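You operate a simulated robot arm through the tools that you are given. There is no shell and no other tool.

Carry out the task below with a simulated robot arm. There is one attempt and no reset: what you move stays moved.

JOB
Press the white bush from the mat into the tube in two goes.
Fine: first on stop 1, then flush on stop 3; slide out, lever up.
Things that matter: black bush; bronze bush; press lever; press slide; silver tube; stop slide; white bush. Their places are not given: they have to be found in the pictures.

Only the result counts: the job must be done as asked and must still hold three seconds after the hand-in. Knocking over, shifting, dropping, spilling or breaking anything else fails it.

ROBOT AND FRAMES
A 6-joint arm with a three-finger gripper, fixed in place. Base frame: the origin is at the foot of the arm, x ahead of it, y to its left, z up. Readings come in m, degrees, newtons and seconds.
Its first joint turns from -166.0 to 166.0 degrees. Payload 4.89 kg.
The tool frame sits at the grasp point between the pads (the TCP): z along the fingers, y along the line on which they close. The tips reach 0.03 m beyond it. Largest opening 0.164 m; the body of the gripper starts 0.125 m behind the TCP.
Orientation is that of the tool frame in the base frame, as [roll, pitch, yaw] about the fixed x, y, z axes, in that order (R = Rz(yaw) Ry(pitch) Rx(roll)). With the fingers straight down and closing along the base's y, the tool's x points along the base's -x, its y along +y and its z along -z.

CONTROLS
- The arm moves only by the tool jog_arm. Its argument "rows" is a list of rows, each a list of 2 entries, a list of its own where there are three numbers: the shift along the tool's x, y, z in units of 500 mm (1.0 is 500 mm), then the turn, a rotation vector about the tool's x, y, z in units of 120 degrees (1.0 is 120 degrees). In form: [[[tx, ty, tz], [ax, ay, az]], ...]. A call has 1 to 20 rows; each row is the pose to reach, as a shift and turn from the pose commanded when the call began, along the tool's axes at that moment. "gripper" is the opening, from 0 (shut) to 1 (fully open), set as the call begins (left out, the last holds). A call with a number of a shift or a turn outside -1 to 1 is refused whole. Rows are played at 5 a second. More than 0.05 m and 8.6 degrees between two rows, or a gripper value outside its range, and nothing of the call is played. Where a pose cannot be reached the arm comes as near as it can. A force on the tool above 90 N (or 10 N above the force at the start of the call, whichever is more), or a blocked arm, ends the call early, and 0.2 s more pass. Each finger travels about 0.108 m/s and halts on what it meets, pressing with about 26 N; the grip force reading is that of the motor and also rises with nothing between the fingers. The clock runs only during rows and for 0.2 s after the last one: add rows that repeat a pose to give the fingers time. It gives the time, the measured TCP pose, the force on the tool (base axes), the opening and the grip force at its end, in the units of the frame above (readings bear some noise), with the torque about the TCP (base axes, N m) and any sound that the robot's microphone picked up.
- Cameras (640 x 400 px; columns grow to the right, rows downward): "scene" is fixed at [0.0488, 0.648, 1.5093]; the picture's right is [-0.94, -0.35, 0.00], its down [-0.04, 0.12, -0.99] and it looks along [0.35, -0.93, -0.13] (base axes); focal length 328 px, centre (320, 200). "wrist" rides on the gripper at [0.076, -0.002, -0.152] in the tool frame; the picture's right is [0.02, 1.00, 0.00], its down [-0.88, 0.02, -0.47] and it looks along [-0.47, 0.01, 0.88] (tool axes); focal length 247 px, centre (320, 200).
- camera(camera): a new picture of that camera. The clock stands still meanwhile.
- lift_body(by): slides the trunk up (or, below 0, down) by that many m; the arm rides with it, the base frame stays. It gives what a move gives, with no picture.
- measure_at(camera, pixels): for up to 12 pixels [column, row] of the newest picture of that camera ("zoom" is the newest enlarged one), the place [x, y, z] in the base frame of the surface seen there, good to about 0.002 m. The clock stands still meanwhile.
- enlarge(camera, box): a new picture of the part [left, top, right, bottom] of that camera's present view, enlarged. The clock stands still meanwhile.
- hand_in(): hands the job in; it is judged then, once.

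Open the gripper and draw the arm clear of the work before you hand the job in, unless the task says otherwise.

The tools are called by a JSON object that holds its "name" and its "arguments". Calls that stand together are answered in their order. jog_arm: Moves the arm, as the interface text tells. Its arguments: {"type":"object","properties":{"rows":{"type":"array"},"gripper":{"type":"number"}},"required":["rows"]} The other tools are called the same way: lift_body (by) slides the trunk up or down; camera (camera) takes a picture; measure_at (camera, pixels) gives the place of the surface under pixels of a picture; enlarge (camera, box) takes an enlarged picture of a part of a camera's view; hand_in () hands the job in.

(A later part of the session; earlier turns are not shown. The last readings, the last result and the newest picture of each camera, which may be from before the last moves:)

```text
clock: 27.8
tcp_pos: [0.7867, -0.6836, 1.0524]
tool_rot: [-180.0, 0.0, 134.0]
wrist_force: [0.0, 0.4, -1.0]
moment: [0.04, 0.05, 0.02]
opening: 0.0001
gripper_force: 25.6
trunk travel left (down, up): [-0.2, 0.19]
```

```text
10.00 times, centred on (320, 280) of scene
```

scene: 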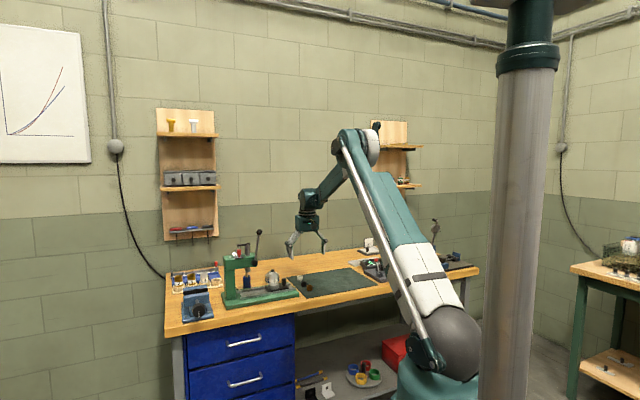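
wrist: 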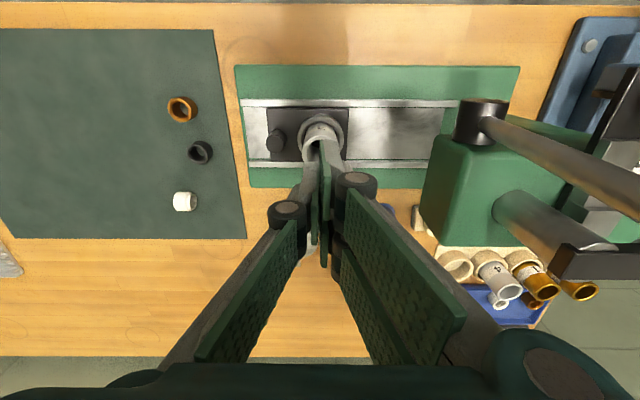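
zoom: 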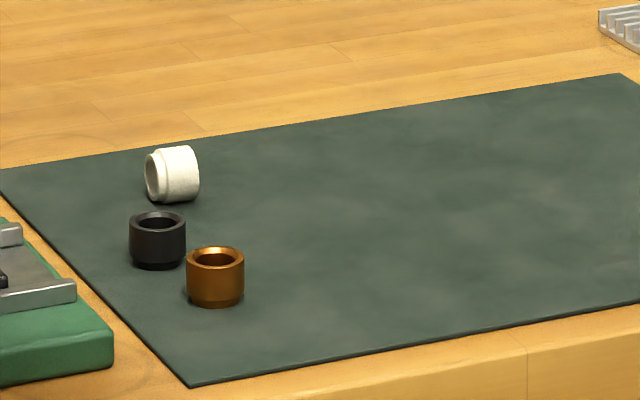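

The bush lies with its axis along the rail direction, its narrow pilot end pointing to +s (zoom (381,235)); centre ≈ (0.717,-0.903,0.877). I'll regrip it across its diameter with the tool turned 90° (camera on the far side from the pilot), so I can later tip the tool horizontal to get the pilot downward. First rise, move over the mat and turn.

{"name": "jog_arm", "arguments": {"gripper": 0.37, "rows": [[[0, 0, -0.08], [0, 0, 0]], [[0, -0.01, -0.16], [0, 0, 0]], [[0, -0.04, -0.195], [0, 0, -0.0]], [[-0.018, -0.08, -0.195], [0, 0, -0.0625]], [[-0.036, -0.115, -0.195], [0, 0, -0.125]], [[-0.054, -0.15, -0.195], [0, 0, -0.1875]], [[-0.072, -0.185, -0.195], [0, 0, -0.25]], [[-0.09, -0.22, -0.195], [0, 0, -0.3125]], [[-0.108, -0.255, -0.195], [0, 0, -0.375]], [[-0.126, -0.29, -0.195], [0, 0, -0.4375]], [[-0.144, -0.325, -0.195], [0, 0, -0.5]], [[-0.162, -0.36, -0.195], [0, 0, -0.5625]], [[-0.18, -0.39, -0.195], [0, 0, -0.625]], [[-0.2, -0.41, -0.195], [0, 0, -0.6875]], [[-0.22, -0.423, -0.195], [0, 0, -0.75]], [[-0.22, -0.423, -0.195], [0, 0, -0.75]]]}}

{"name": "camera", "arguments": {"camera": "wrist"}}

{"name": "enlarge", "arguments": {"camera": "scene", "box": [200, 150, 440, 310]}}

```text
clock: 31.2
tcp_pos: [0.7112, -0.9087, 1.1513]
tool_rot: [-180.0, 0.0, -135.9]
wrist_force: [0.5, 0.1, -0.1]
moment: [0.02, 0.02, 0.04]
opening: 0.0605
gripper_force: 0.0
trunk travel left (down, up): [-0.2, 0.19]
```

```text
taken
```

wrist: 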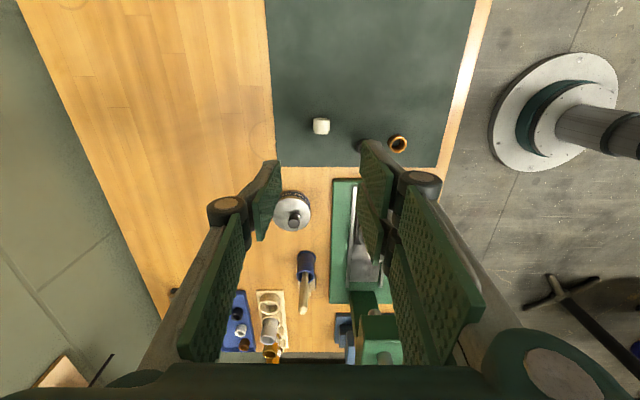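

```text
2.50 times, centred on (320, 230) of scene
```

zoom: 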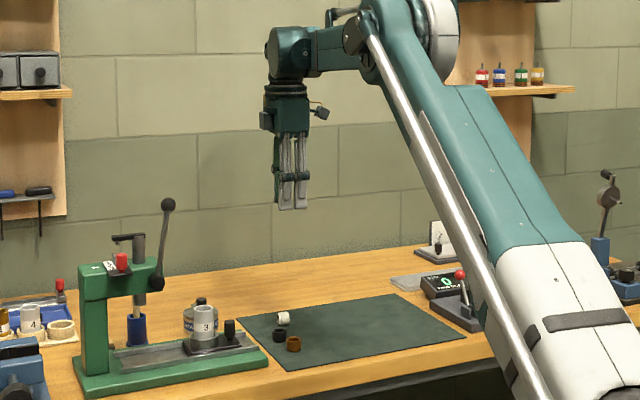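

Now the bush appears at (321,126). I enlarge and measure it.

{"name": "enlarge", "arguments": {"camera": "wrist", "box": [285, 100, 357, 152]}}

{"name": "measure_at", "arguments": {"camera": "wrist", "pixels": [[321, 120], [321, 126], [321, 132], [314, 126], [328, 126], [316, 120], [326, 120], [321, 118]]}}

```text
7.69 times, centred on (321, 126) of wrist
```

zoom: 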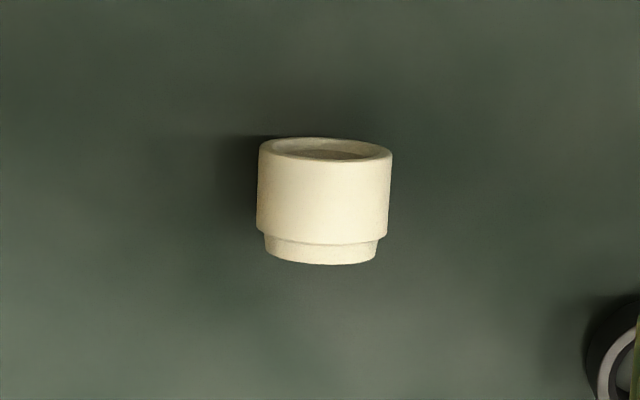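

```text
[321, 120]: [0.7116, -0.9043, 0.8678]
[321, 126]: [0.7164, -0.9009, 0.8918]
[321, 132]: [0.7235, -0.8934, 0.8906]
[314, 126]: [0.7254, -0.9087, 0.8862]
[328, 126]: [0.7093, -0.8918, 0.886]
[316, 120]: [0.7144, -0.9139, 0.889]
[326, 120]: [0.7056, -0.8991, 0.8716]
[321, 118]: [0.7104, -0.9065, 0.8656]
```

Body ridge centre ≈ (0.7164,-0.9009), axis along s within ~2°. I descend so the fingers cover the full-diameter part only (finger centre s ≈ -0.117), tips about 2 mm over the mat.

{"name": "jog_arm", "arguments": {"rows": [[[-0.005, 0.004, 0.08], [0, 0, 0]], [[-0.005, 0.004, 0.16], [0, 0, 0]], [[-0.005, 0.004, 0.24], [0, 0, 0]], [[-0.005, 0.004, 0.32], [0, 0, 0]], [[-0.005, 0.004, 0.39], [0, 0, 0]], [[-0.005, 0.004, 0.43], [0, 0, 0]], [[-0.005, 0.004, 0.46], [0, 0, 0]], [[-0.005, 0.004, 0.48], [0, 0, 0]], [[-0.005, 0.004, 0.495], [0, 0, 0]], [[-0.005, 0.004, 0.506], [0, 0, 0]], [[-0.005, 0.004, 0.506], [0, 0, 0]]]}}

{"name": "camera", "arguments": {"camera": "wrist"}}

{"name": "enlarge", "arguments": {"camera": "wrist", "box": [260, 140, 380, 230]}}

```text
clock: 33.6
tcp_pos: [0.7114, -0.9058, 0.8978]
tool_rot: [-180.0, 0.0, -136.0]
wrist_force: [0.5, 0.4, 0.1]
moment: [0.0, -0.01, 0.02]
opening: 0.0606
gripper_force: 0.1
trunk travel left (down, up): [-0.2, 0.19]
```

```text
taken
```

wrist: 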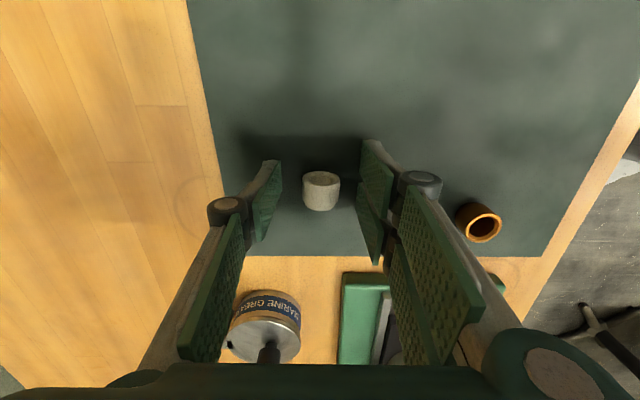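

```text
4.44 times, centred on (320, 185) of wrist
```

zoom: 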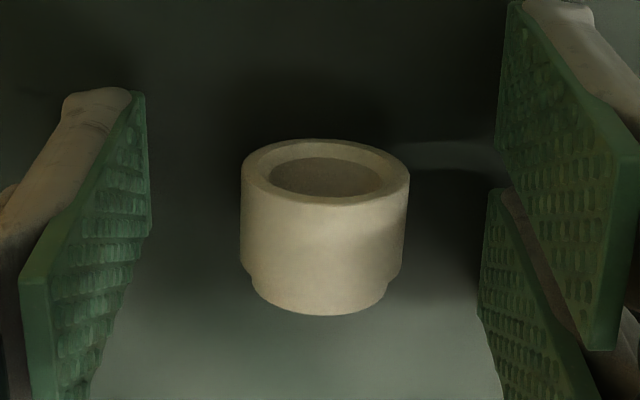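

The bush lies between the pads. I go 2.5 mm lower and close.

{"name": "jog_arm", "arguments": {"rows": [[[0, 0, 0.005], [0, 0, 0]], [[0, 0, 0.005], [0, 0, 0]]]}}

{"name": "jog_arm", "arguments": {"gripper": 0.0, "rows": [[[0, 0, 0], [0, 0, 0]], [[0, 0, 0], [0, 0, 0]], [[0, 0, 0], [0, 0, 0]], [[0, 0, 0], [0, 0, 0]], [[0, 0, 0], [0, 0, 0]]]}}

{"name": "enlarge", "arguments": {"camera": "wrist", "box": [260, 140, 380, 230]}}

```text
clock: 34.2
tcp_pos: [0.7115, -0.9058, 0.8958]
tool_rot: [-180.0, 0.0, -136.0]
wrist_force: [0.7, -0.8, -0.1]
moment: [-0.01, 0.02, -0.02]
opening: 0.0608
gripper_force: 0.1
trunk travel left (down, up): [-0.2, 0.19]
```

```text
clock: 35.4
tcp_pos: [0.7107, -0.9057, 0.8958]
tool_rot: [180.0, 0.0, -136.0]
wrist_force: [0.0, 0.5, -0.6]
moment: [0.02, -0.01, -0.03]
opening: 0.0258
gripper_force: 26.5
trunk travel left (down, up): [-0.2, 0.19]
```

```text
4.44 times, centred on (320, 185) of wrist
```

zoom: 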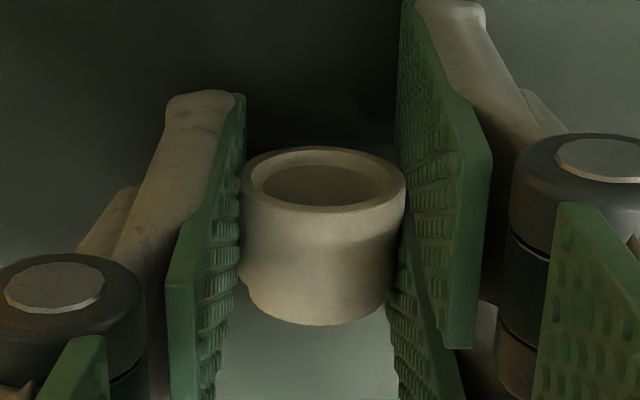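

Gripped at 25.8 mm opening. I lift slowly by 30 mm and check that it stays.

{"name": "jog_arm", "arguments": {"rows": [[[0, 0, -0.005], [0, 0, 0]], [[0, 0, -0.012], [0, 0, 0]], [[0, 0, -0.022], [0, 0, 0]], [[0, 0, -0.035], [0, 0, 0]], [[0, 0, -0.048], [0, 0, 0]], [[0, 0, -0.06], [0, 0, 0]], [[0, 0, -0.06], [0, 0, 0]]]}}

{"name": "enlarge", "arguments": {"camera": "wrist", "box": [260, 140, 380, 230]}}

```text
clock: 37.0
tcp_pos: [0.7102, -0.9066, 0.9257]
tool_rot: [-180.0, 0.0, -136.0]
wrist_force: [0.0, 0.5, -0.5]
moment: [0.0, -0.02, 0.04]
opening: 0.0259
gripper_force: 25.9
trunk travel left (down, up): [-0.2, 0.19]
```

```text
4.44 times, centred on (320, 185) of wrist
```

zoom: 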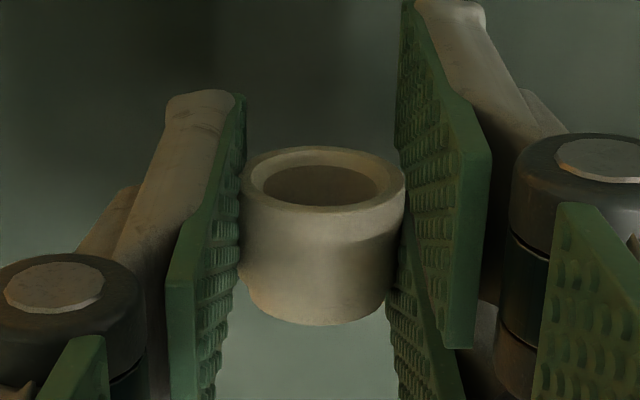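

It holds (25.9 mm). I lift on to about z 1.15 with gentle steps.

{"name": "jog_arm", "arguments": {"rows": [[[0, 0, -0.02], [0, 0, 0]], [[0, 0, -0.05], [0, 0, 0]], [[0, 0, -0.09], [0, 0, 0]], [[0, 0, -0.14], [0, 0, 0]], [[0, 0, -0.19], [0, 0, 0]], [[0, 0, -0.24], [0, 0, 0]], [[0, 0, -0.29], [0, 0, 0]], [[0, 0, -0.34], [0, 0, 0]], [[0, 0, -0.39], [0, 0, 0]], [[0, 0, -0.43], [0, 0, 0]], [[0, 0, -0.45], [0, 0, 0]], [[0, 0, -0.45], [0, 0, 0]]]}}

{"name": "enlarge", "arguments": {"camera": "wrist", "box": [260, 140, 380, 230]}}

```text
clock: 39.6
tcp_pos: [0.7115, -0.9053, 1.1513]
tool_rot: [180.0, 0.0, -135.9]
wrist_force: [0.6, -0.3, -0.4]
moment: [-0.05, -0.02, 0.02]
opening: 0.0258
gripper_force: 26.0
trunk travel left (down, up): [-0.2, 0.19]
```

```text
4.44 times, centred on (320, 185) of wrist
```

zoom: 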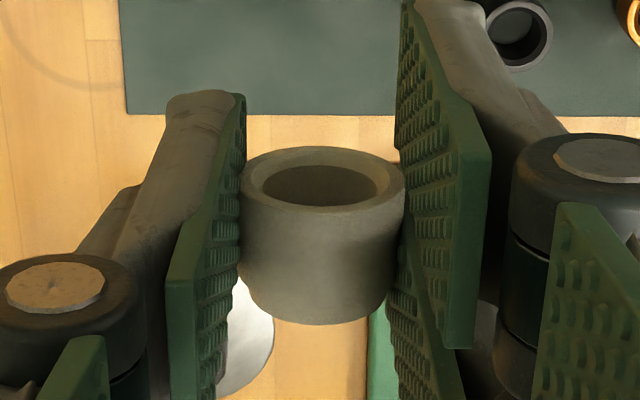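

Still held. I turn the tool by 90° (so its x points outward) while drawing it back toward the base.

{"name": "jog_arm", "arguments": {"rows": [[[0, 0.02, -0.01], [0, 0, -0.04]], [[0, 0.05, -0.02], [0, 0, -0.1]], [[0, 0.08, -0.03], [0, 0, -0.16]], [[0, 0.11, -0.04], [0, 0, -0.22]], [[0, 0.14, -0.05], [0, 0, -0.28]], [[0, 0.17, -0.06], [0, 0, -0.34]], [[0, 0.2, -0.07], [0, 0, -0.4]], [[0, 0.23, -0.08], [0, 0, -0.46]], [[0, 0.26, -0.09], [0, 0, -0.52]], [[0, 0.29, -0.1], [0, 0, -0.58]], [[0, 0.32, -0.1], [0, 0, -0.64]], [[0, 0.34, -0.1], [0, 0, -0.7]], [[0, 0.35, -0.1], [0, 0, -0.75]], [[0, 0.35, -0.1], [0, 0, -0.75]]]}}

{"name": "camera", "arguments": {"camera": "wrist"}}

{"name": "camera", "arguments": {"camera": "scene"}}

```text
clock: 42.6
tcp_pos: [0.6118, -0.7818, 1.201]
tool_rot: [179.4, -0.2, -60.7]
wrist_force: [-0.4, -1.0, 0.5]
moment: [0.03, -0.05, 0.0]
opening: 0.026
gripper_force: 25.8
out of reach, approached as far as the arm can: row 11, 12, 13, 14
trunk travel left (down, up): [-0.2, 0.19]
```

```text
taken
```

wrist: 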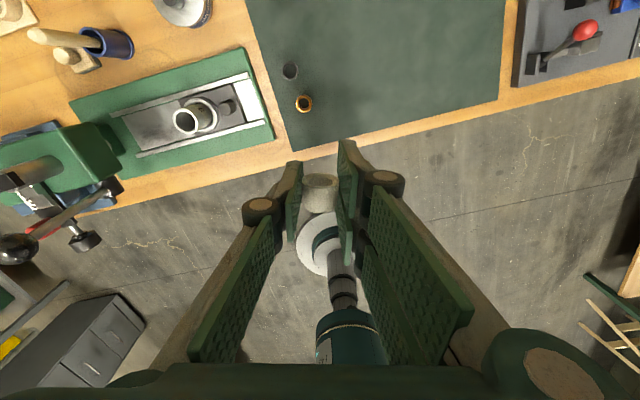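

```text
taken
```

scene: 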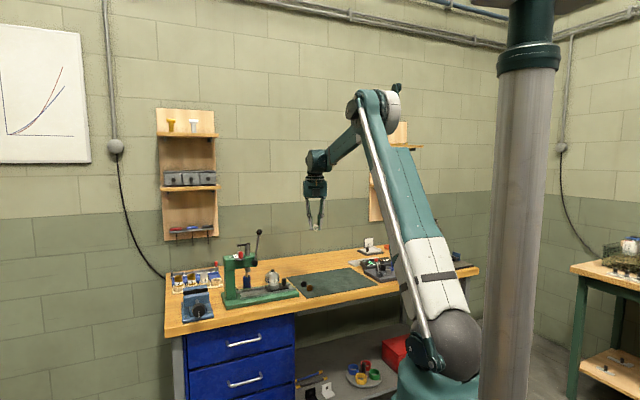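

Wrist limit reached near yaw -60° (rows 11–14 not reached), bush still held at 26.0 mm. I turn back a little to about yaw -75° and see the pose.

{"name": "jog_arm", "arguments": {"rows": [[[0, 0, 0], [0, 0, 0.06]], [[0, 0, 0], [0, 0, 0.12]], [[0, 0, 0], [0, 0, 0.18]], [[0, 0, 0], [0, 0, 0.24]], [[0, 0, 0], [0, 0, 0.24]]]}}

```text
clock: 43.8
tcp_pos: [0.6131, -0.7832, 1.2002]
tool_rot: [179.6, -0.3, -89.7]
wrist_force: [-0.7, 0.9, -0.6]
moment: [-0.01, -0.01, 0.0]
opening: 0.0261
gripper_force: 26.1
trunk travel left (down, up): [-0.2, 0.19]
```

The relative frame follows the reached pose; yaw is now -90°. I go back to about -68° and then test tilting.

{"name": "jog_arm", "arguments": {"rows": [[[0, 0, 0], [0, 0, -0.06]], [[0, 0, 0], [0, 0, -0.12]], [[0, 0, 0], [0, 0, -0.18]], [[0, 0, 0], [0, 0, -0.18]]]}}

{"name": "jog_arm", "arguments": {"rows": [[[0, 0, 0], [0, 0.06, 0]], [[0, 0, 0], [0, 0.12, 0]], [[0, 0, 0], [0, 0.18, 0]], [[0, 0, 0], [0, 0.24, 0]], [[0, 0, 0], [0, 0.3, 0]], [[0, 0, 0], [0, 0.36, 0]], [[0, 0, 0], [0, 0.36, 0]]]}}

{"name": "camera", "arguments": {"camera": "scene"}}

{"name": "camera", "arguments": {"camera": "wrist"}}

```text
clock: 44.8
tcp_pos: [0.6128, -0.7825, 1.2001]
tool_rot: [179.6, -0.1, -67.9]
wrist_force: [-0.3, -0.7, 0.1]
moment: [-0.01, 0.0, -0.01]
opening: 0.0258
gripper_force: 25.4
trunk travel left (down, up): [-0.2, 0.19]
```

```text
clock: 46.4
tcp_pos: [0.6123, -0.782, 1.2009]
tool_rot: [179.4, -43.4, -67.5]
wrist_force: [1.6, 0.6, -0.1]
moment: [0.01, 0.03, -0.01]
opening: 0.0259
gripper_force: 25.9
trunk travel left (down, up): [-0.2, 0.19]
```

```text
taken
```

scene: 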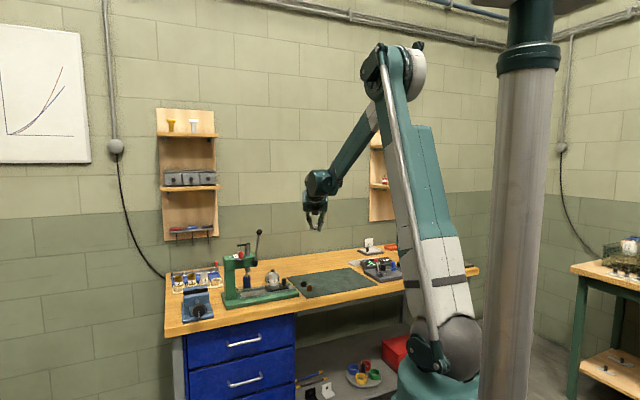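

```text
taken
```

wrist: 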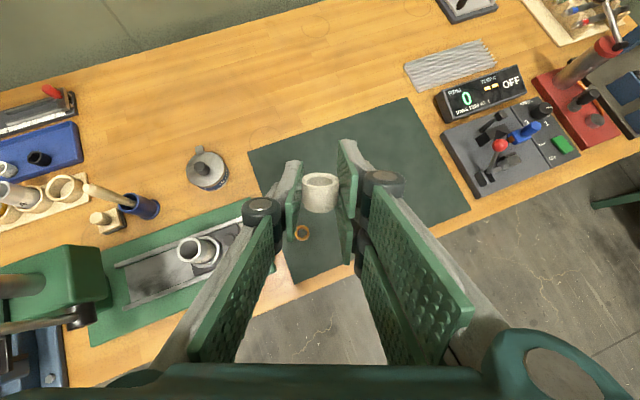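

Tilt works without limits so far. I tilt the rest of the way to horizontal.

{"name": "jog_arm", "arguments": {"rows": [[[0, 0, 0], [0, 0.06, 0]], [[0, 0, 0], [0, 0.12, 0]], [[0, 0, 0], [0, 0.18, 0]], [[0, 0, 0], [0, 0.24, 0]], [[0, 0, 0], [0, 0.3, 0]], [[0, 0, 0], [0, 0.35, 0]], [[0, 0, 0], [0, 0.35, 0]]]}}

{"name": "camera", "arguments": {"camera": "scene"}}

{"name": "camera", "arguments": {"camera": "wrist"}}

```text
clock: 48.0
tcp_pos: [0.6121, -0.7813, 1.1999]
tool_rot: [174.5, -85.3, -62.4]
wrist_force: [0.7, -0.5, 0.1]
moment: [-0.05, -0.01, 0.0]
opening: 0.0258
gripper_force: 25.4
trunk travel left (down, up): [-0.2, 0.19]
```

```text
taken
```

scene: 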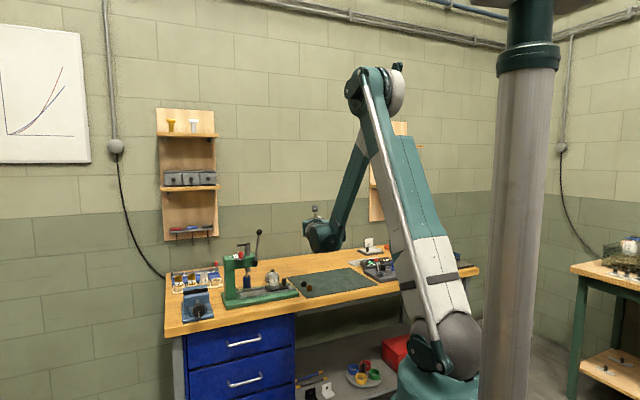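

```text
taken
```

wrist: 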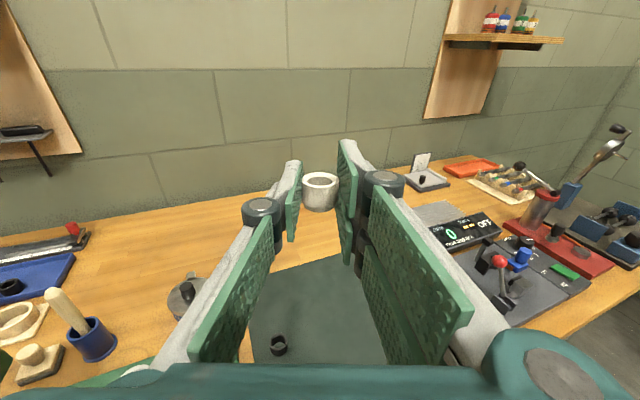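

Tool z now points outward and 4.7° below level; the bush stands nearly upright in the grip at (320,190). I level the tool by another 4.7° and inspect the bush in the grip.

{"name": "jog_arm", "arguments": {"rows": [[[0, 0, 0], [0, 0.02, 0]], [[0, 0, 0], [0, 0.039, 0]], [[0, 0, 0], [0, 0.039, 0]]]}}

{"name": "camera", "arguments": {"camera": "wrist"}}

{"name": "enlarge", "arguments": {"camera": "wrist", "box": [270, 140, 370, 220]}}

{"name": "measure_at", "arguments": {"camera": "zoom", "pixels": [[246, 205], [398, 205], [320, 168], [320, 238], [265, 178], [380, 178], [320, 345], [270, 232]]}}

```text
clock: 48.8
tcp_pos: [0.6123, -0.7811, 1.2015]
tool_rot: [86.4, -89.4, 25.7]
wrist_force: [0.1, -0.8, -0.4]
moment: [0.0, -0.01, -0.02]
opening: 0.0257
gripper_force: 25.6
trunk travel left (down, up): [-0.2, 0.19]
```

```text
taken
```

wrist: 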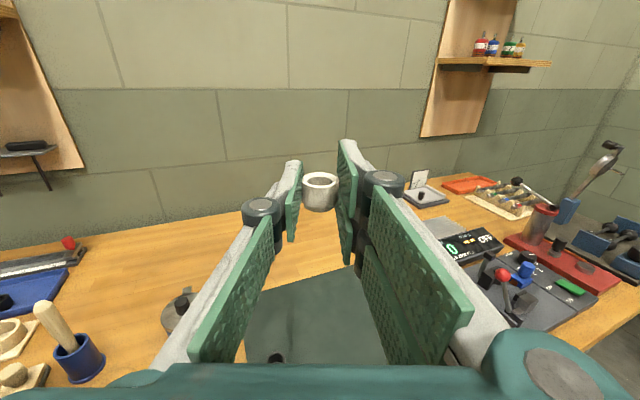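

```text
5.00 times, centred on (320, 180) of wrist
```

zoom: 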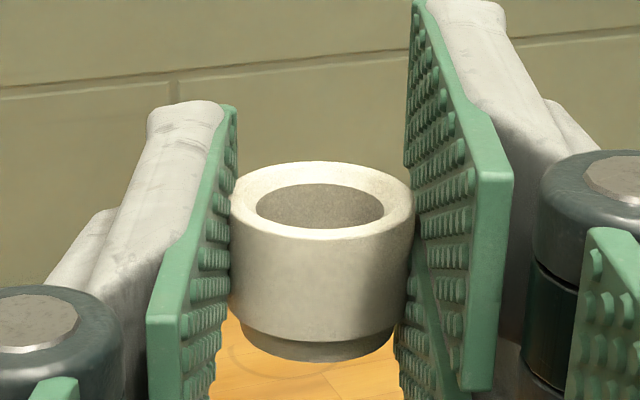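

```text
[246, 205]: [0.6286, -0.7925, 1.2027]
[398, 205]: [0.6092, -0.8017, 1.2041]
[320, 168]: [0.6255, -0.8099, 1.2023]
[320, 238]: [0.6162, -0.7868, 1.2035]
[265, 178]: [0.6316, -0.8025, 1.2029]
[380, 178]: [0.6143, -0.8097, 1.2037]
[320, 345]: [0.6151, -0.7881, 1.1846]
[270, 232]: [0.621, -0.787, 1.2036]
```

Bush top centre sits 18.3 mm ahead of the TCP and 1.5 mm above it, as expected, bottom about 20.5 mm below the TCP. I lower to z ≈ 1.02, then move toward the tube from the mat side.

{"name": "jog_arm", "arguments": {"rows": [[[-0.03, 0, 0], [0, 0, 0]], [[-0.08, 0, 0], [0, 0, 0]], [[-0.13, 0, 0], [0, 0, 0]], [[-0.18, 0, 0], [0, 0, 0]], [[-0.23, 0, 0], [0, 0, 0]], [[-0.28, 0, 0], [0, 0, 0]], [[-0.33, 0, 0], [0, 0, 0]], [[-0.36, 0, 0], [0, 0, 0]], [[-0.36, 0, 0], [0, 0, 0]]]}}

{"name": "camera", "arguments": {"camera": "scene"}}

{"name": "camera", "arguments": {"camera": "wrist"}}

```text
clock: 50.8
tcp_pos: [0.6115, -0.7831, 1.0203]
tool_rot: [89.4, -89.4, 22.7]
wrist_force: [0.8, 0.4, 0.0]
moment: [-0.01, -0.03, -0.01]
opening: 0.0258
gripper_force: 26.1
trunk travel left (down, up): [-0.2, 0.19]
```

```text
taken
```

scene: 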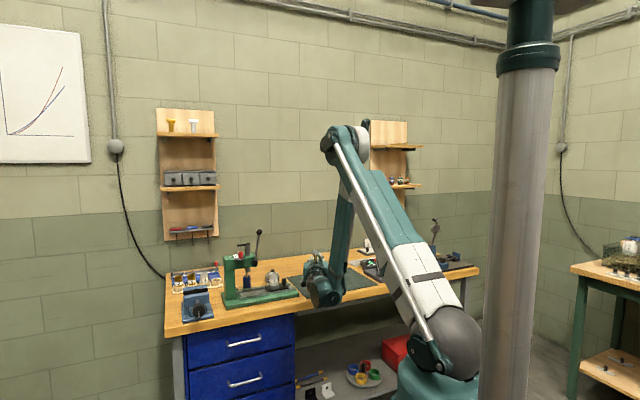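

```text
taken
```

wrist: 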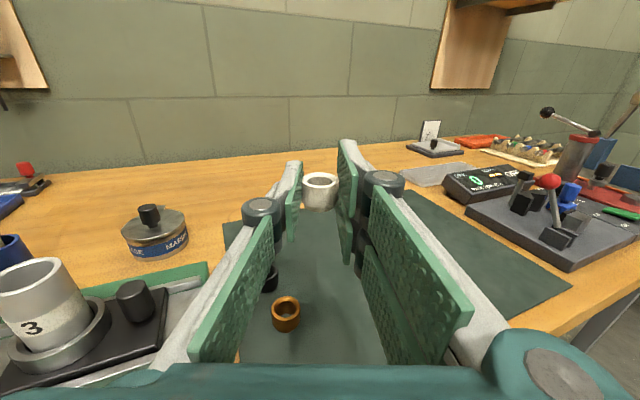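

The tube is at the lower left (40,300) of the wrist view. I move toward it at constant height 1.02.

{"name": "jog_arm", "arguments": {"rows": [[[0, -0.02, -0.005], [0, 0, 0]], [[0, -0.06, -0.013], [0, 0, 0]], [[0, -0.1, -0.022], [0, 0, 0]], [[0, -0.14, -0.031], [0, 0, 0]], [[0, -0.18, -0.039], [0, 0, 0]], [[0, -0.22, -0.048], [0, 0, 0]], [[0, -0.26, -0.057], [0, 0, 0]], [[0, -0.3, -0.066], [0, 0, 0]], [[0, -0.34, -0.074], [0, 0, 0]], [[0, -0.38, -0.083], [0, 0, 0]], [[0, -0.4, -0.087], [0, 0, 0]], [[0, -0.4, -0.087], [0, 0, 0]]]}}

{"name": "camera", "arguments": {"camera": "wrist"}}

{"name": "enlarge", "arguments": {"camera": "scene", "box": [200, 210, 360, 330]}}

```text
clock: 53.4
tcp_pos: [0.7808, -0.6672, 1.0201]
tool_rot: [88.7, -89.5, 23.4]
wrist_force: [-0.1, -0.3, -0.6]
moment: [-0.01, -0.01, 0.01]
opening: 0.0258
gripper_force: 25.7
trunk travel left (down, up): [-0.2, 0.19]
```

```text
taken
```

wrist: 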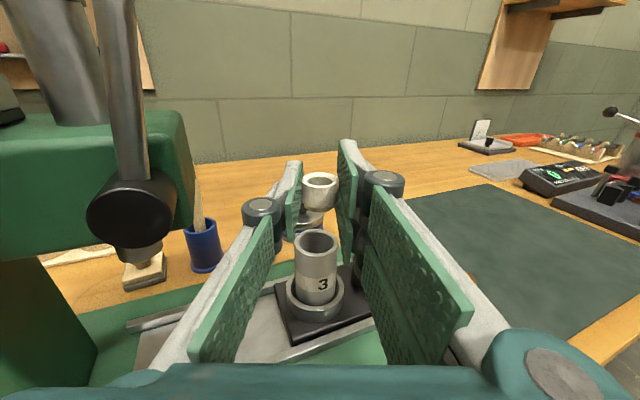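

```text
3.33 times, centred on (280, 270) of scene
```

zoom: 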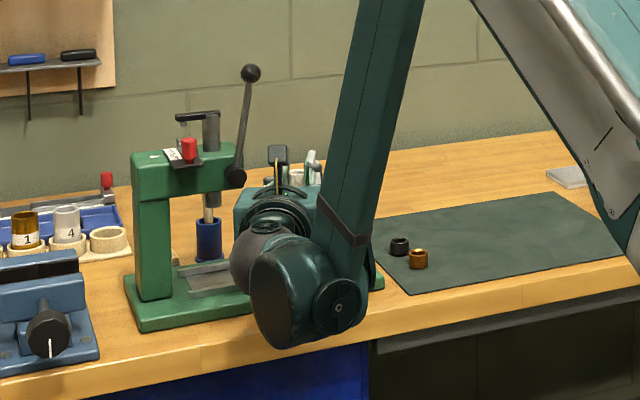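

Now the bush (320,185) is roughly above the tube (316,240). I measure both rims.

{"name": "enlarge", "arguments": {"camera": "wrist", "box": [260, 160, 380, 280]}}

{"name": "measure_at", "arguments": {"camera": "wrist", "pixels": [[296, 239], [337, 239], [316, 230], [316, 249], [304, 232], [328, 247], [304, 247], [328, 232], [305, 180], [335, 180], [320, 173], [320, 187]]}}

```text
3.33 times, centred on (320, 220) of wrist
```

zoom: 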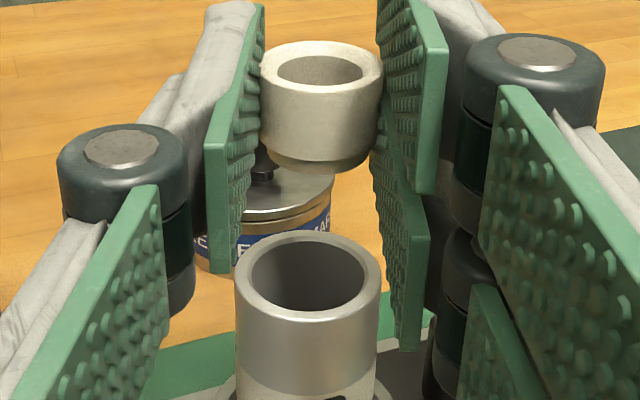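

```text
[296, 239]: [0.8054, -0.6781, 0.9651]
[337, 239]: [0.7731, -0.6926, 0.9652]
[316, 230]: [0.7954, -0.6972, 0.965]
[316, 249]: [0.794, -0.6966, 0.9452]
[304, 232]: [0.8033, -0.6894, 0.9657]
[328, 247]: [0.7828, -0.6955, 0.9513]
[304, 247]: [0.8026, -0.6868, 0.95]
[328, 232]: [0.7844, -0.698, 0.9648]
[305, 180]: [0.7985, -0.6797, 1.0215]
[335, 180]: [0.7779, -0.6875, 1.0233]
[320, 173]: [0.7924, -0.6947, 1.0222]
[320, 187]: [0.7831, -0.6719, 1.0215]
```

Bush centre ≈ (0.788,-0.6834), tube centre ≈ (0.7876,-0.682): only ~1 mm apart, pilot has ~2 mm play. I shift 1.2 mm back and lower until the pilot is just above the rim.

{"name": "jog_arm", "arguments": {"rows": [[[-0.01, 0, -0.002], [0, 0, 0]], [[-0.025, 0, -0.0024], [0, 0, 0]], [[-0.04, 0, -0.0024], [0, 0, 0]], [[-0.055, 0, -0.0024], [0, 0, 0]], [[-0.062, 0, -0.0024], [0, 0, 0]], [[-0.062, 0, -0.0024], [0, 0, 0]]]}}

{"name": "enlarge", "arguments": {"camera": "wrist", "box": [260, 140, 380, 260]}}

```text
clock: 54.8
tcp_pos: [0.7764, -0.6636, 0.9943]
tool_rot: [62.7, -89.4, 49.3]
wrist_force: [-3.9, -0.4, 76.7]
moment: [-1.68, 0.52, -0.16]
opening: 0.026
gripper_force: 26.0
trunk travel left (down, up): [-0.2, 0.19]
```

```text
3.33 times, centred on (320, 200) of wrist
```

zoom: 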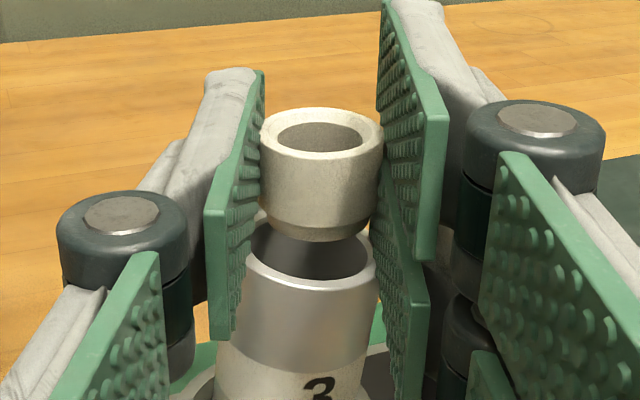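

The force jumped to 77 N upward and the tube looks tilted in the zoom: something touches on the right (+y) finger side. I back up straight away to relieve it and look again.

{"name": "jog_arm", "arguments": {"rows": [[[0.02, 0, 0], [0, 0, 0]], [[0.04, 0, 0], [0, 0, 0]], [[0.062, 0, 0], [0, 0, 0]], [[0.062, 0, 0], [0, 0, 0]]]}}

{"name": "camera", "arguments": {"camera": "wrist"}}

{"name": "enlarge", "arguments": {"camera": "wrist", "box": [230, 140, 410, 320]}}

{"name": "enlarge", "arguments": {"camera": "scene", "box": [210, 225, 320, 310]}}

```text
clock: 55.8
tcp_pos: [0.7807, -0.6661, 1.0198]
tool_rot: [89.6, -89.6, 22.5]
wrist_force: [1.0, -0.4, -0.1]
moment: [0.02, -0.02, -0.02]
opening: 0.0256
gripper_force: 26.0
trunk travel left (down, up): [-0.2, 0.19]
```

```text
taken
```

wrist: 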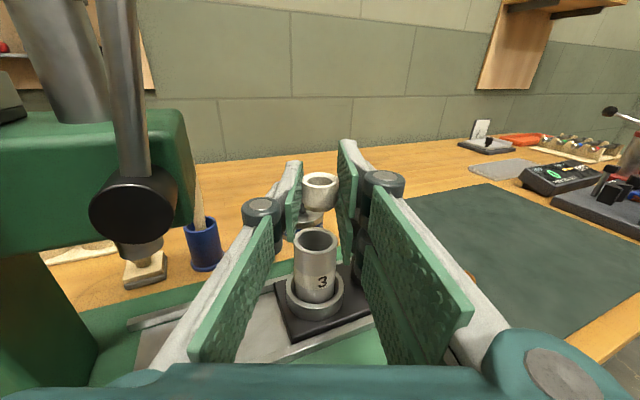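

```text
2.22 times, centred on (320, 230) of wrist
```

zoom: 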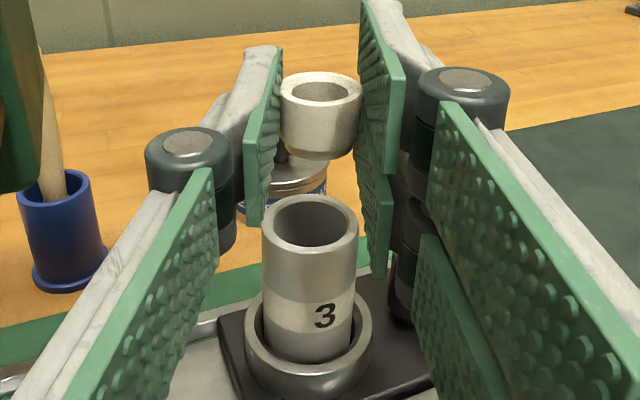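

```text
4.71 times, centred on (265, 268) of scene
```

zoom: 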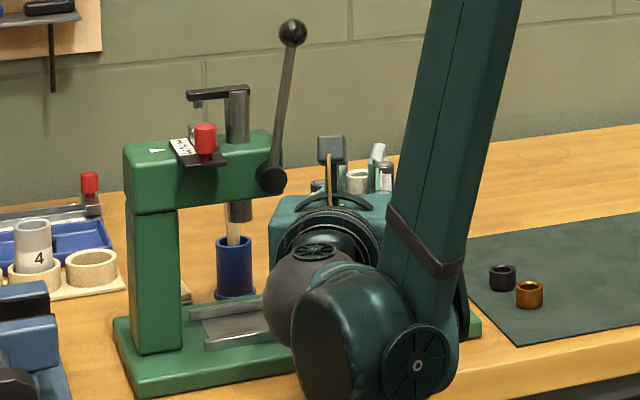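

The tube stands upright again. The picture shows the gripper has one finger on the left and two stacked ones on the right; I measure their edges to learn the true geometry.

{"name": "enlarge", "arguments": {"camera": "wrist", "box": [230, 130, 410, 310]}}

{"name": "measure_at", "arguments": {"camera": "zoom", "pixels": [[280, 75], [272, 175], [247, 160], [254, 240], [364, 30], [365, 115], [402, 100], [390, 190], [362, 170], [366, 220], [391, 215], [380, 292]]}}

```text
2.22 times, centred on (320, 220) of wrist
```

zoom: 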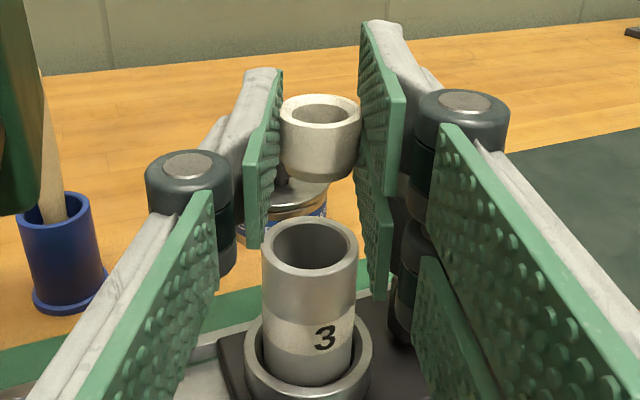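

```text
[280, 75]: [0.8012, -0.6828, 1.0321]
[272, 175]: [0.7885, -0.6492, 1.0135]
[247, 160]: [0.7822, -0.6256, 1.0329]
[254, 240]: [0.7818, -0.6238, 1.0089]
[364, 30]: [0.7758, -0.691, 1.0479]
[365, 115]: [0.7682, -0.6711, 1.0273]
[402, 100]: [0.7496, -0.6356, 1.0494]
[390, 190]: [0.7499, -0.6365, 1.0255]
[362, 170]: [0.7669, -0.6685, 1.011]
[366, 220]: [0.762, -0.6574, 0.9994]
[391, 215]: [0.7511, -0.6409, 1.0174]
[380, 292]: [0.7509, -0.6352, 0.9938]
```

The right side carries two 26 mm prongs (x ≈ +4…+30 and -29…-3 mm), so the lower prong hit the rim before the bush. I need the bush held about 10 mm further toward -x, so I'll go back, lay it on the mat again and regrip with an offset. First I retreat the way I came.

{"name": "jog_arm", "arguments": {"rows": [[[0.01, 0.02, 0.005], [0, 0, 0]], [[0.02, 0.06, 0.013], [0, 0, 0]], [[0.03, 0.11, 0.024], [0, 0, 0]], [[0.04, 0.16, 0.035], [0, 0, 0]], [[0.06, 0.21, 0.046], [0, 0, 0]], [[0.09, 0.26, 0.057], [0, 0, 0]], [[0.12, 0.31, 0.068], [0, 0, 0]], [[0.16, 0.36, 0.078], [0, 0, 0]], [[0.21, 0.4, 0.087], [0, 0, 0]], [[0.26, 0.4, 0.087], [0, 0, 0]], [[0.3, 0.4, 0.087], [0, 0, 0]], [[0.3, 0.4, 0.087], [0, 0, 0]]]}}

{"name": "jog_arm", "arguments": {"rows": [[[0, 0, 0], [0, -0.06, 0]], [[0, 0, 0], [0, -0.12, 0]], [[0, 0, 0], [0, -0.18, 0]], [[0, 0, 0], [0, -0.24, 0]], [[0, 0, 0], [0, -0.3, 0]], [[0, 0, 0], [0, -0.36, 0]], [[0, 0, 0], [0, -0.42, 0]], [[0, 0, 0], [0, -0.48, 0]], [[0, 0, 0], [0, -0.54, 0]], [[0, 0, 0], [0, -0.6, 0]], [[0, 0, 0], [0, -0.66, 0]], [[0, 0, 0], [0, -0.71, 0]], [[0, 0, 0], [0, -0.749, 0]], [[0, 0, 0], [0, -0.749, 0]]]}}

{"name": "camera", "arguments": {"camera": "wrist"}}

```text
clock: 58.4
tcp_pos: [0.6118, -0.7802, 1.1717]
tool_rot: [87.3, -89.5, 24.9]
wrist_force: [-0.1, 0.4, 0.2]
moment: [0.04, -0.01, 0.01]
opening: 0.0261
gripper_force: 25.9
trunk travel left (down, up): [-0.2, 0.19]
```

```text
clock: 61.4
tcp_pos: [0.6133, -0.7817, 1.1696]
tool_rot: [179.6, -0.1, -67.9]
wrist_force: [0.5, -1.5, -1.3]
moment: [0.06, 0.07, -0.01]
opening: 0.026
gripper_force: 26.2
trunk travel left (down, up): [-0.2, 0.19]
```

```text
taken
```

wrist: 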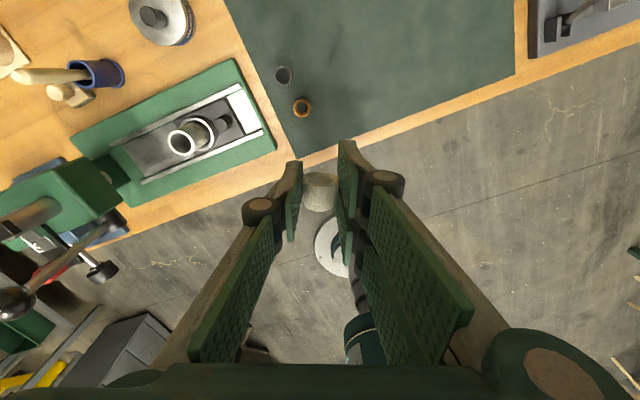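

Bush still held, tool vertical at yaw -68°. I carry it over the mat near (0.70,-0.90) and lower it to just above the mat.

{"name": "jog_arm", "arguments": {"rows": [[[0.05, -0.012, 0], [0, 0, 0]], [[0.11, -0.026, 0], [0, 0, 0]], [[0.17, -0.04, 0], [0, 0, 0]], [[0.23, -0.055, 0], [0, 0, 0]], [[0.28, -0.067, 0], [0, 0, 0]], [[0.303, -0.072, 0], [0, 0, 0]], [[0.303, -0.072, 0.06], [0, 0, 0]], [[0.303, -0.072, 0.13], [0, 0, 0]], [[0.303, -0.072, 0.2], [0, 0, 0]], [[0.303, -0.072, 0.27], [0, 0, 0]], [[0.303, -0.072, 0.34], [0, 0, 0]], [[0.303, -0.072, 0.4], [0, 0, 0]], [[0.303, -0.072, 0.45], [0, 0, 0]], [[0.303, -0.072, 0.48], [0, 0, 0]], [[0.303, -0.072, 0.5], [0, 0, 0]], [[0.303, -0.072, 0.52], [0, 0, 0]], [[0.303, -0.072, 0.52], [0, 0, 0]]]}}

{"name": "camera", "arguments": {"camera": "wrist"}}

```text
clock: 65.0
tcp_pos: [0.7023, -0.9093, 0.9109]
tool_rot: [179.4, -0.1, -67.9]
wrist_force: [0.5, 0.7, -0.3]
moment: [-0.03, -0.02, 0.03]
opening: 0.026
gripper_force: 26.8
trunk travel left (down, up): [-0.2, 0.19]
```

```text
taken
```

wrist: 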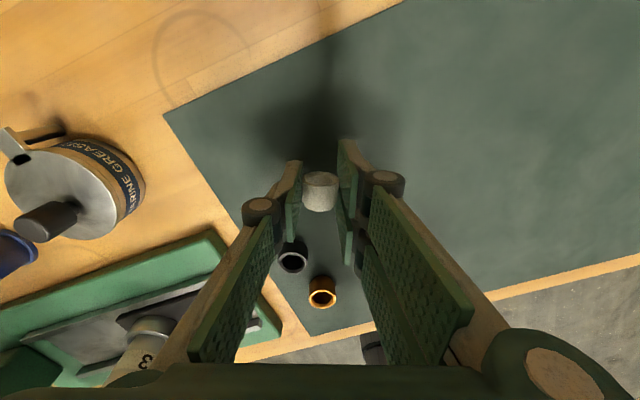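

Height is 15 mm above the resting level. I lower the rest, then open to 60 mm.

{"name": "jog_arm", "arguments": {"rows": [[[0, 0, 0.012], [0, 0, 0]], [[0, 0, 0.022], [0, 0, 0]], [[0, 0, 0.028], [0, 0, 0]], [[0, 0, 0.028], [0, 0, 0]]]}}

{"name": "jog_arm", "arguments": {"gripper": 0.37, "rows": [[[0, 0, 0], [0, 0, 0]], [[0, 0, 0], [0, 0, 0]], [[0, 0, 0], [0, 0, 0]], [[0, 0, 0], [0, 0, 0]]]}}

{"name": "camera", "arguments": {"camera": "wrist"}}

{"name": "enlarge", "arguments": {"camera": "wrist", "box": [260, 140, 380, 230]}}

```text
clock: 66.0
tcp_pos: [0.7006, -0.9106, 0.8977]
tool_rot: [179.5, -0.2, -67.9]
wrist_force: [0.1, 0.5, -0.6]
moment: [-0.01, -0.03, 0.02]
opening: 0.026
gripper_force: 26.1
trunk travel left (down, up): [-0.2, 0.19]
```

```text
clock: 67.0
tcp_pos: [0.7001, -0.9083, 0.8972]
tool_rot: [179.5, -0.1, -68.0]
wrist_force: [0.2, -0.7, -0.2]
moment: [-0.01, -0.01, 0.02]
opening: 0.0607
gripper_force: 0.0
trunk travel left (down, up): [-0.2, 0.19]
```

```text
taken
```

wrist: 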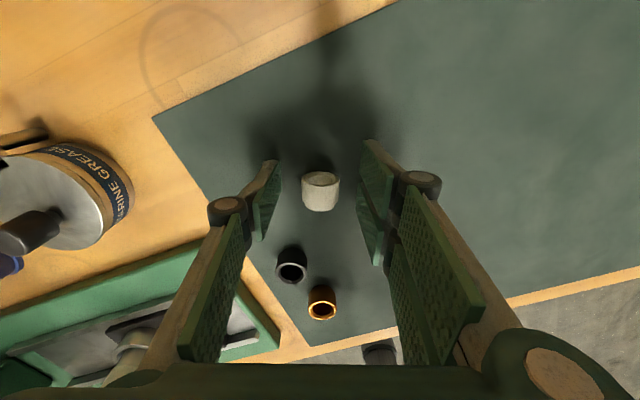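

```text
4.44 times, centred on (320, 185) of wrist
```

zoom: 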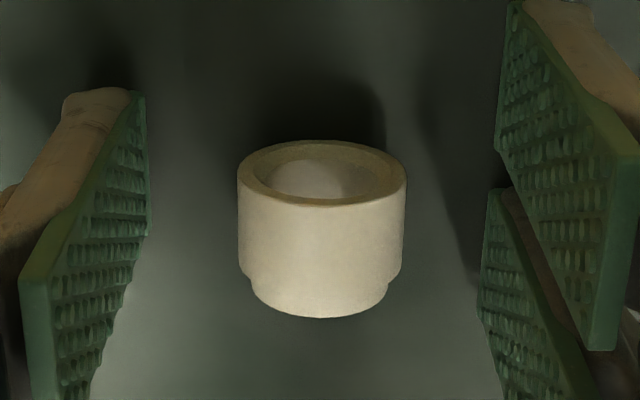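

The bush rests stably, pilot toward -x. I shift the open gripper 11 mm along +x and grip again.

{"name": "jog_arm", "arguments": {"rows": [[[0.011, 0, 0.002], [0, 0, 0]], [[0.022, 0, 0.003], [0, 0, 0]], [[0.022, 0, 0.003], [0, 0, 0]]]}}

{"name": "enlarge", "arguments": {"camera": "wrist", "box": [260, 140, 380, 230]}}

{"name": "measure_at", "arguments": {"camera": "zoom", "pixels": [[320, 225], [320, 235], [320, 270], [320, 300], [320, 325], [242, 220], [400, 220], [30, 300], [140, 110], [505, 20], [610, 345], [500, 200]]}}

```text
clock: 67.8
tcp_pos: [0.7046, -0.9201, 0.8955]
tool_rot: [179.5, -0.1, -67.9]
wrist_force: [-0.5, 0.5, 0.0]
moment: [0.01, 0.01, -0.01]
opening: 0.0607
gripper_force: 0.1
trunk travel left (down, up): [-0.2, 0.19]
```

```text
4.44 times, centred on (320, 185) of wrist
```

zoom: 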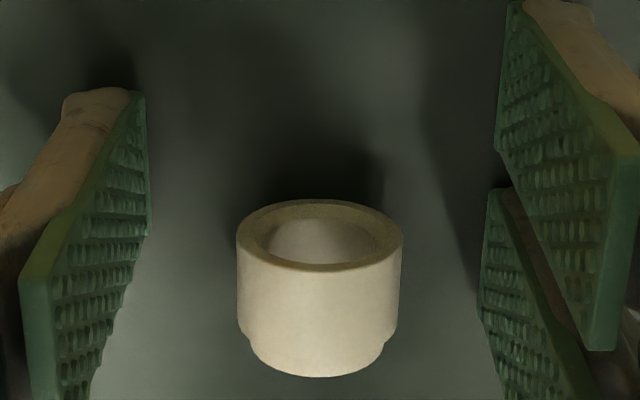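

```text
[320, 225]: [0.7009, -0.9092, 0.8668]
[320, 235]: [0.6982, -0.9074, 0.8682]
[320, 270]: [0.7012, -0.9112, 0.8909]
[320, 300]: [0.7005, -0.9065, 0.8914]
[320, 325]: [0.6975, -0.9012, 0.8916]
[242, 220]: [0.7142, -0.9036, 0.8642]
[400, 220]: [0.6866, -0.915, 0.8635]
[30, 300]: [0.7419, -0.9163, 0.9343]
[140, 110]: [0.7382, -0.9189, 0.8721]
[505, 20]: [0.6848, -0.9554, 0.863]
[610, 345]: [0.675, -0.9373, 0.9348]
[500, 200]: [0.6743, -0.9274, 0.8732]
```

Back end is at x ≈ -9.5 mm, so the single finger overlaps about 3 mm and the prong the whole body. I close.

{"name": "jog_arm", "arguments": {"gripper": 0.0, "rows": [[[0, 0, 0], [0, 0, 0]], [[0, 0, 0], [0, 0, 0]], [[0, 0, 0], [0, 0, 0]], [[0, 0, 0], [0, 0, 0]], [[0, 0, 0], [0, 0, 0]]]}}

{"name": "jog_arm", "arguments": {"rows": [[[0, 0, -0.005], [0, 0, 0]], [[0, 0, -0.012], [0, 0, 0]], [[0, 0, -0.022], [0, 0, 0]], [[0, 0, -0.035], [0, 0, 0]], [[0, 0, -0.035], [0, 0, 0]]]}}

{"name": "enlarge", "arguments": {"camera": "wrist", "box": [260, 140, 380, 230]}}

```text
clock: 69.0
tcp_pos: [0.7062, -0.9198, 0.8959]
tool_rot: [179.4, -0.2, -68.0]
wrist_force: [-0.5, 0.5, -1.2]
moment: [0.02, 0.03, -0.03]
opening: 0.026
gripper_force: 26.0
trunk travel left (down, up): [-0.2, 0.19]
```

```text
clock: 70.2
tcp_pos: [0.7051, -0.9197, 0.9138]
tool_rot: [179.5, -0.1, -67.9]
wrist_force: [-0.8, 0.2, -0.3]
moment: [-0.01, 0.03, -0.03]
opening: 0.0257
gripper_force: 25.9
trunk travel left (down, up): [-0.2, 0.19]
```

```text
4.44 times, centred on (320, 185) of wrist
```

zoom: 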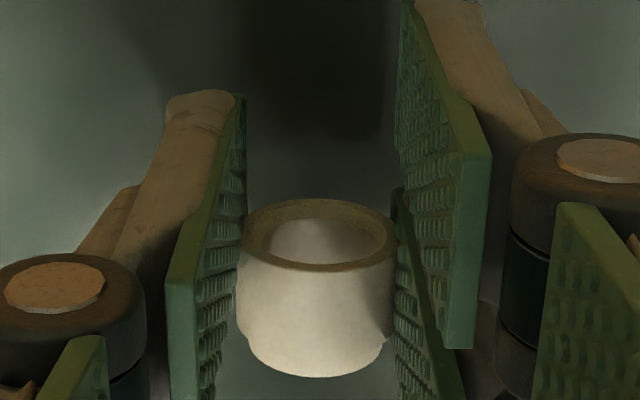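

Held at 25.7 mm and straight. I lift gently and move back in front of the mat.

{"name": "jog_arm", "arguments": {"rows": [[[0, 0, -0.02], [0, 0, 0]], [[0, 0, -0.05], [0, 0, 0]], [[0, 0, -0.09], [0, 0, 0]], [[0, 0, -0.14], [0, 0, 0]], [[0, 0, -0.19], [0, 0, 0]], [[0, 0, -0.24], [0, 0, 0]], [[0, 0, -0.3], [0, 0, 0]], [[-0.02, 0, -0.36], [0, 0, 0]], [[-0.05, 0.01, -0.42], [0, 0, 0]], [[-0.1, 0.02, -0.47], [0, 0, 0]], [[-0.16, 0.035, -0.5], [0, 0, 0]], [[-0.22, 0.05, -0.5], [0, 0, 0]], [[-0.27, 0.06, -0.5], [0, 0, 0]], [[-0.31, 0.07, -0.5], [0, 0, 0]], [[-0.325, 0.072, -0.5], [0, 0, 0]], [[-0.325, 0.072, -0.5], [0, 0, 0]]]}}

{"name": "enlarge", "arguments": {"camera": "wrist", "box": [260, 140, 380, 230]}}

```text
clock: 73.6
tcp_pos: [0.6116, -0.7803, 1.1624]
tool_rot: [179.4, -0.1, -67.9]
wrist_force: [-0.9, 0.1, 0.1]
moment: [-0.03, -0.02, 0.03]
opening: 0.0259
gripper_force: 25.4
trunk travel left (down, up): [-0.2, 0.19]
```

```text
4.44 times, centred on (320, 185) of wrist
```

zoom: 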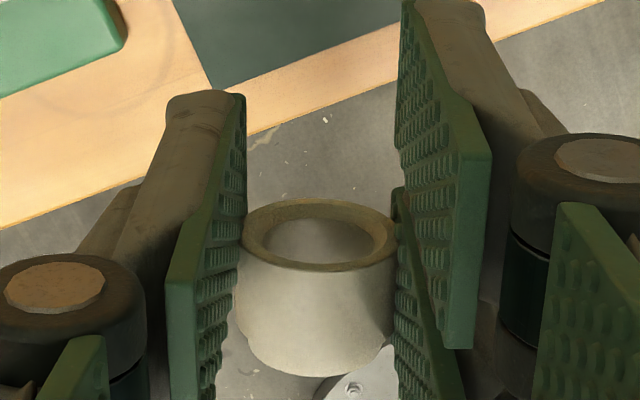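

Still held. I tilt the tool by 90° about its y so that the pilot points down.

{"name": "jog_arm", "arguments": {"rows": [[[0, 0, 0], [0, 0.05, 0]], [[0, 0, 0], [0, 0.1, 0]], [[0, 0, 0], [0, 0.16, 0]], [[0, 0, 0], [0, 0.22, 0]], [[0, 0, 0], [0, 0.28, 0]], [[0, 0, 0], [0, 0.34, 0]], [[0, 0, 0], [0, 0.4, 0]], [[0, 0, 0], [0, 0.46, 0]], [[0, 0, 0], [0, 0.52, 0]], [[0, 0, 0], [0, 0.58, 0]], [[0, 0, 0], [0, 0.64, 0]], [[0, 0, 0], [0, 0.7, 0]], [[0, 0, 0], [0, 0.749, 0]], [[0, 0, 0], [0, 0.749, 0]]]}}

{"name": "camera", "arguments": {"camera": "wrist"}}

{"name": "enlarge", "arguments": {"camera": "wrist", "box": [260, 150, 380, 240]}}

{"name": "measure_at", "arguments": {"camera": "zoom", "pixels": [[250, 185], [388, 185], [320, 155], [320, 222], [320, 240], [320, 300], [320, 318], [320, 332], [270, 220], [370, 220]]}}

```text
clock: 76.6
tcp_pos: [0.6107, -0.7808, 1.1628]
tool_rot: [85.0, -89.6, 27.2]
wrist_force: [0.3, 0.8, 0.0]
moment: [-0.07, -0.01, 0.0]
opening: 0.0262
gripper_force: 25.7
trunk travel left (down, up): [-0.2, 0.19]
```

```text
taken
```

wrist: 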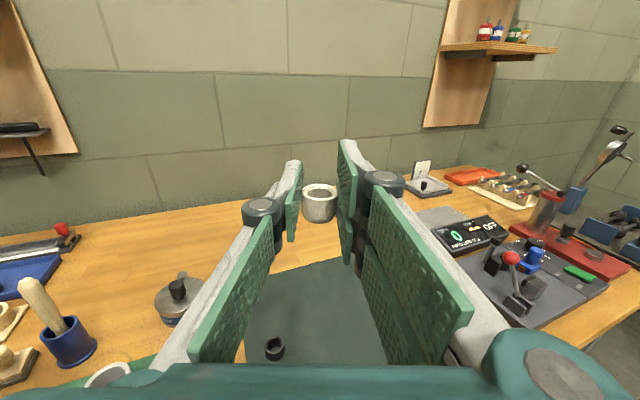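

```text
4.44 times, centred on (320, 195) of wrist
```

zoom: 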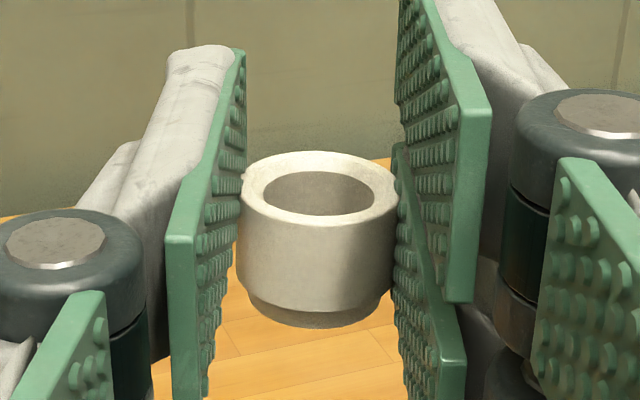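

```text
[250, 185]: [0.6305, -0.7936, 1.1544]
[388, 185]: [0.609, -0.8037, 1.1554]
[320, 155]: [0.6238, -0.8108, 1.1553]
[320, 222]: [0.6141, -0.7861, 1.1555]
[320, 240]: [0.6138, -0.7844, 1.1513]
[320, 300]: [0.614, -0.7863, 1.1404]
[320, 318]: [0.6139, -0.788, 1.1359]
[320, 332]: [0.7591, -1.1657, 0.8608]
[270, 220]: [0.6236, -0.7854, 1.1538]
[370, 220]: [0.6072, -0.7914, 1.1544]
```

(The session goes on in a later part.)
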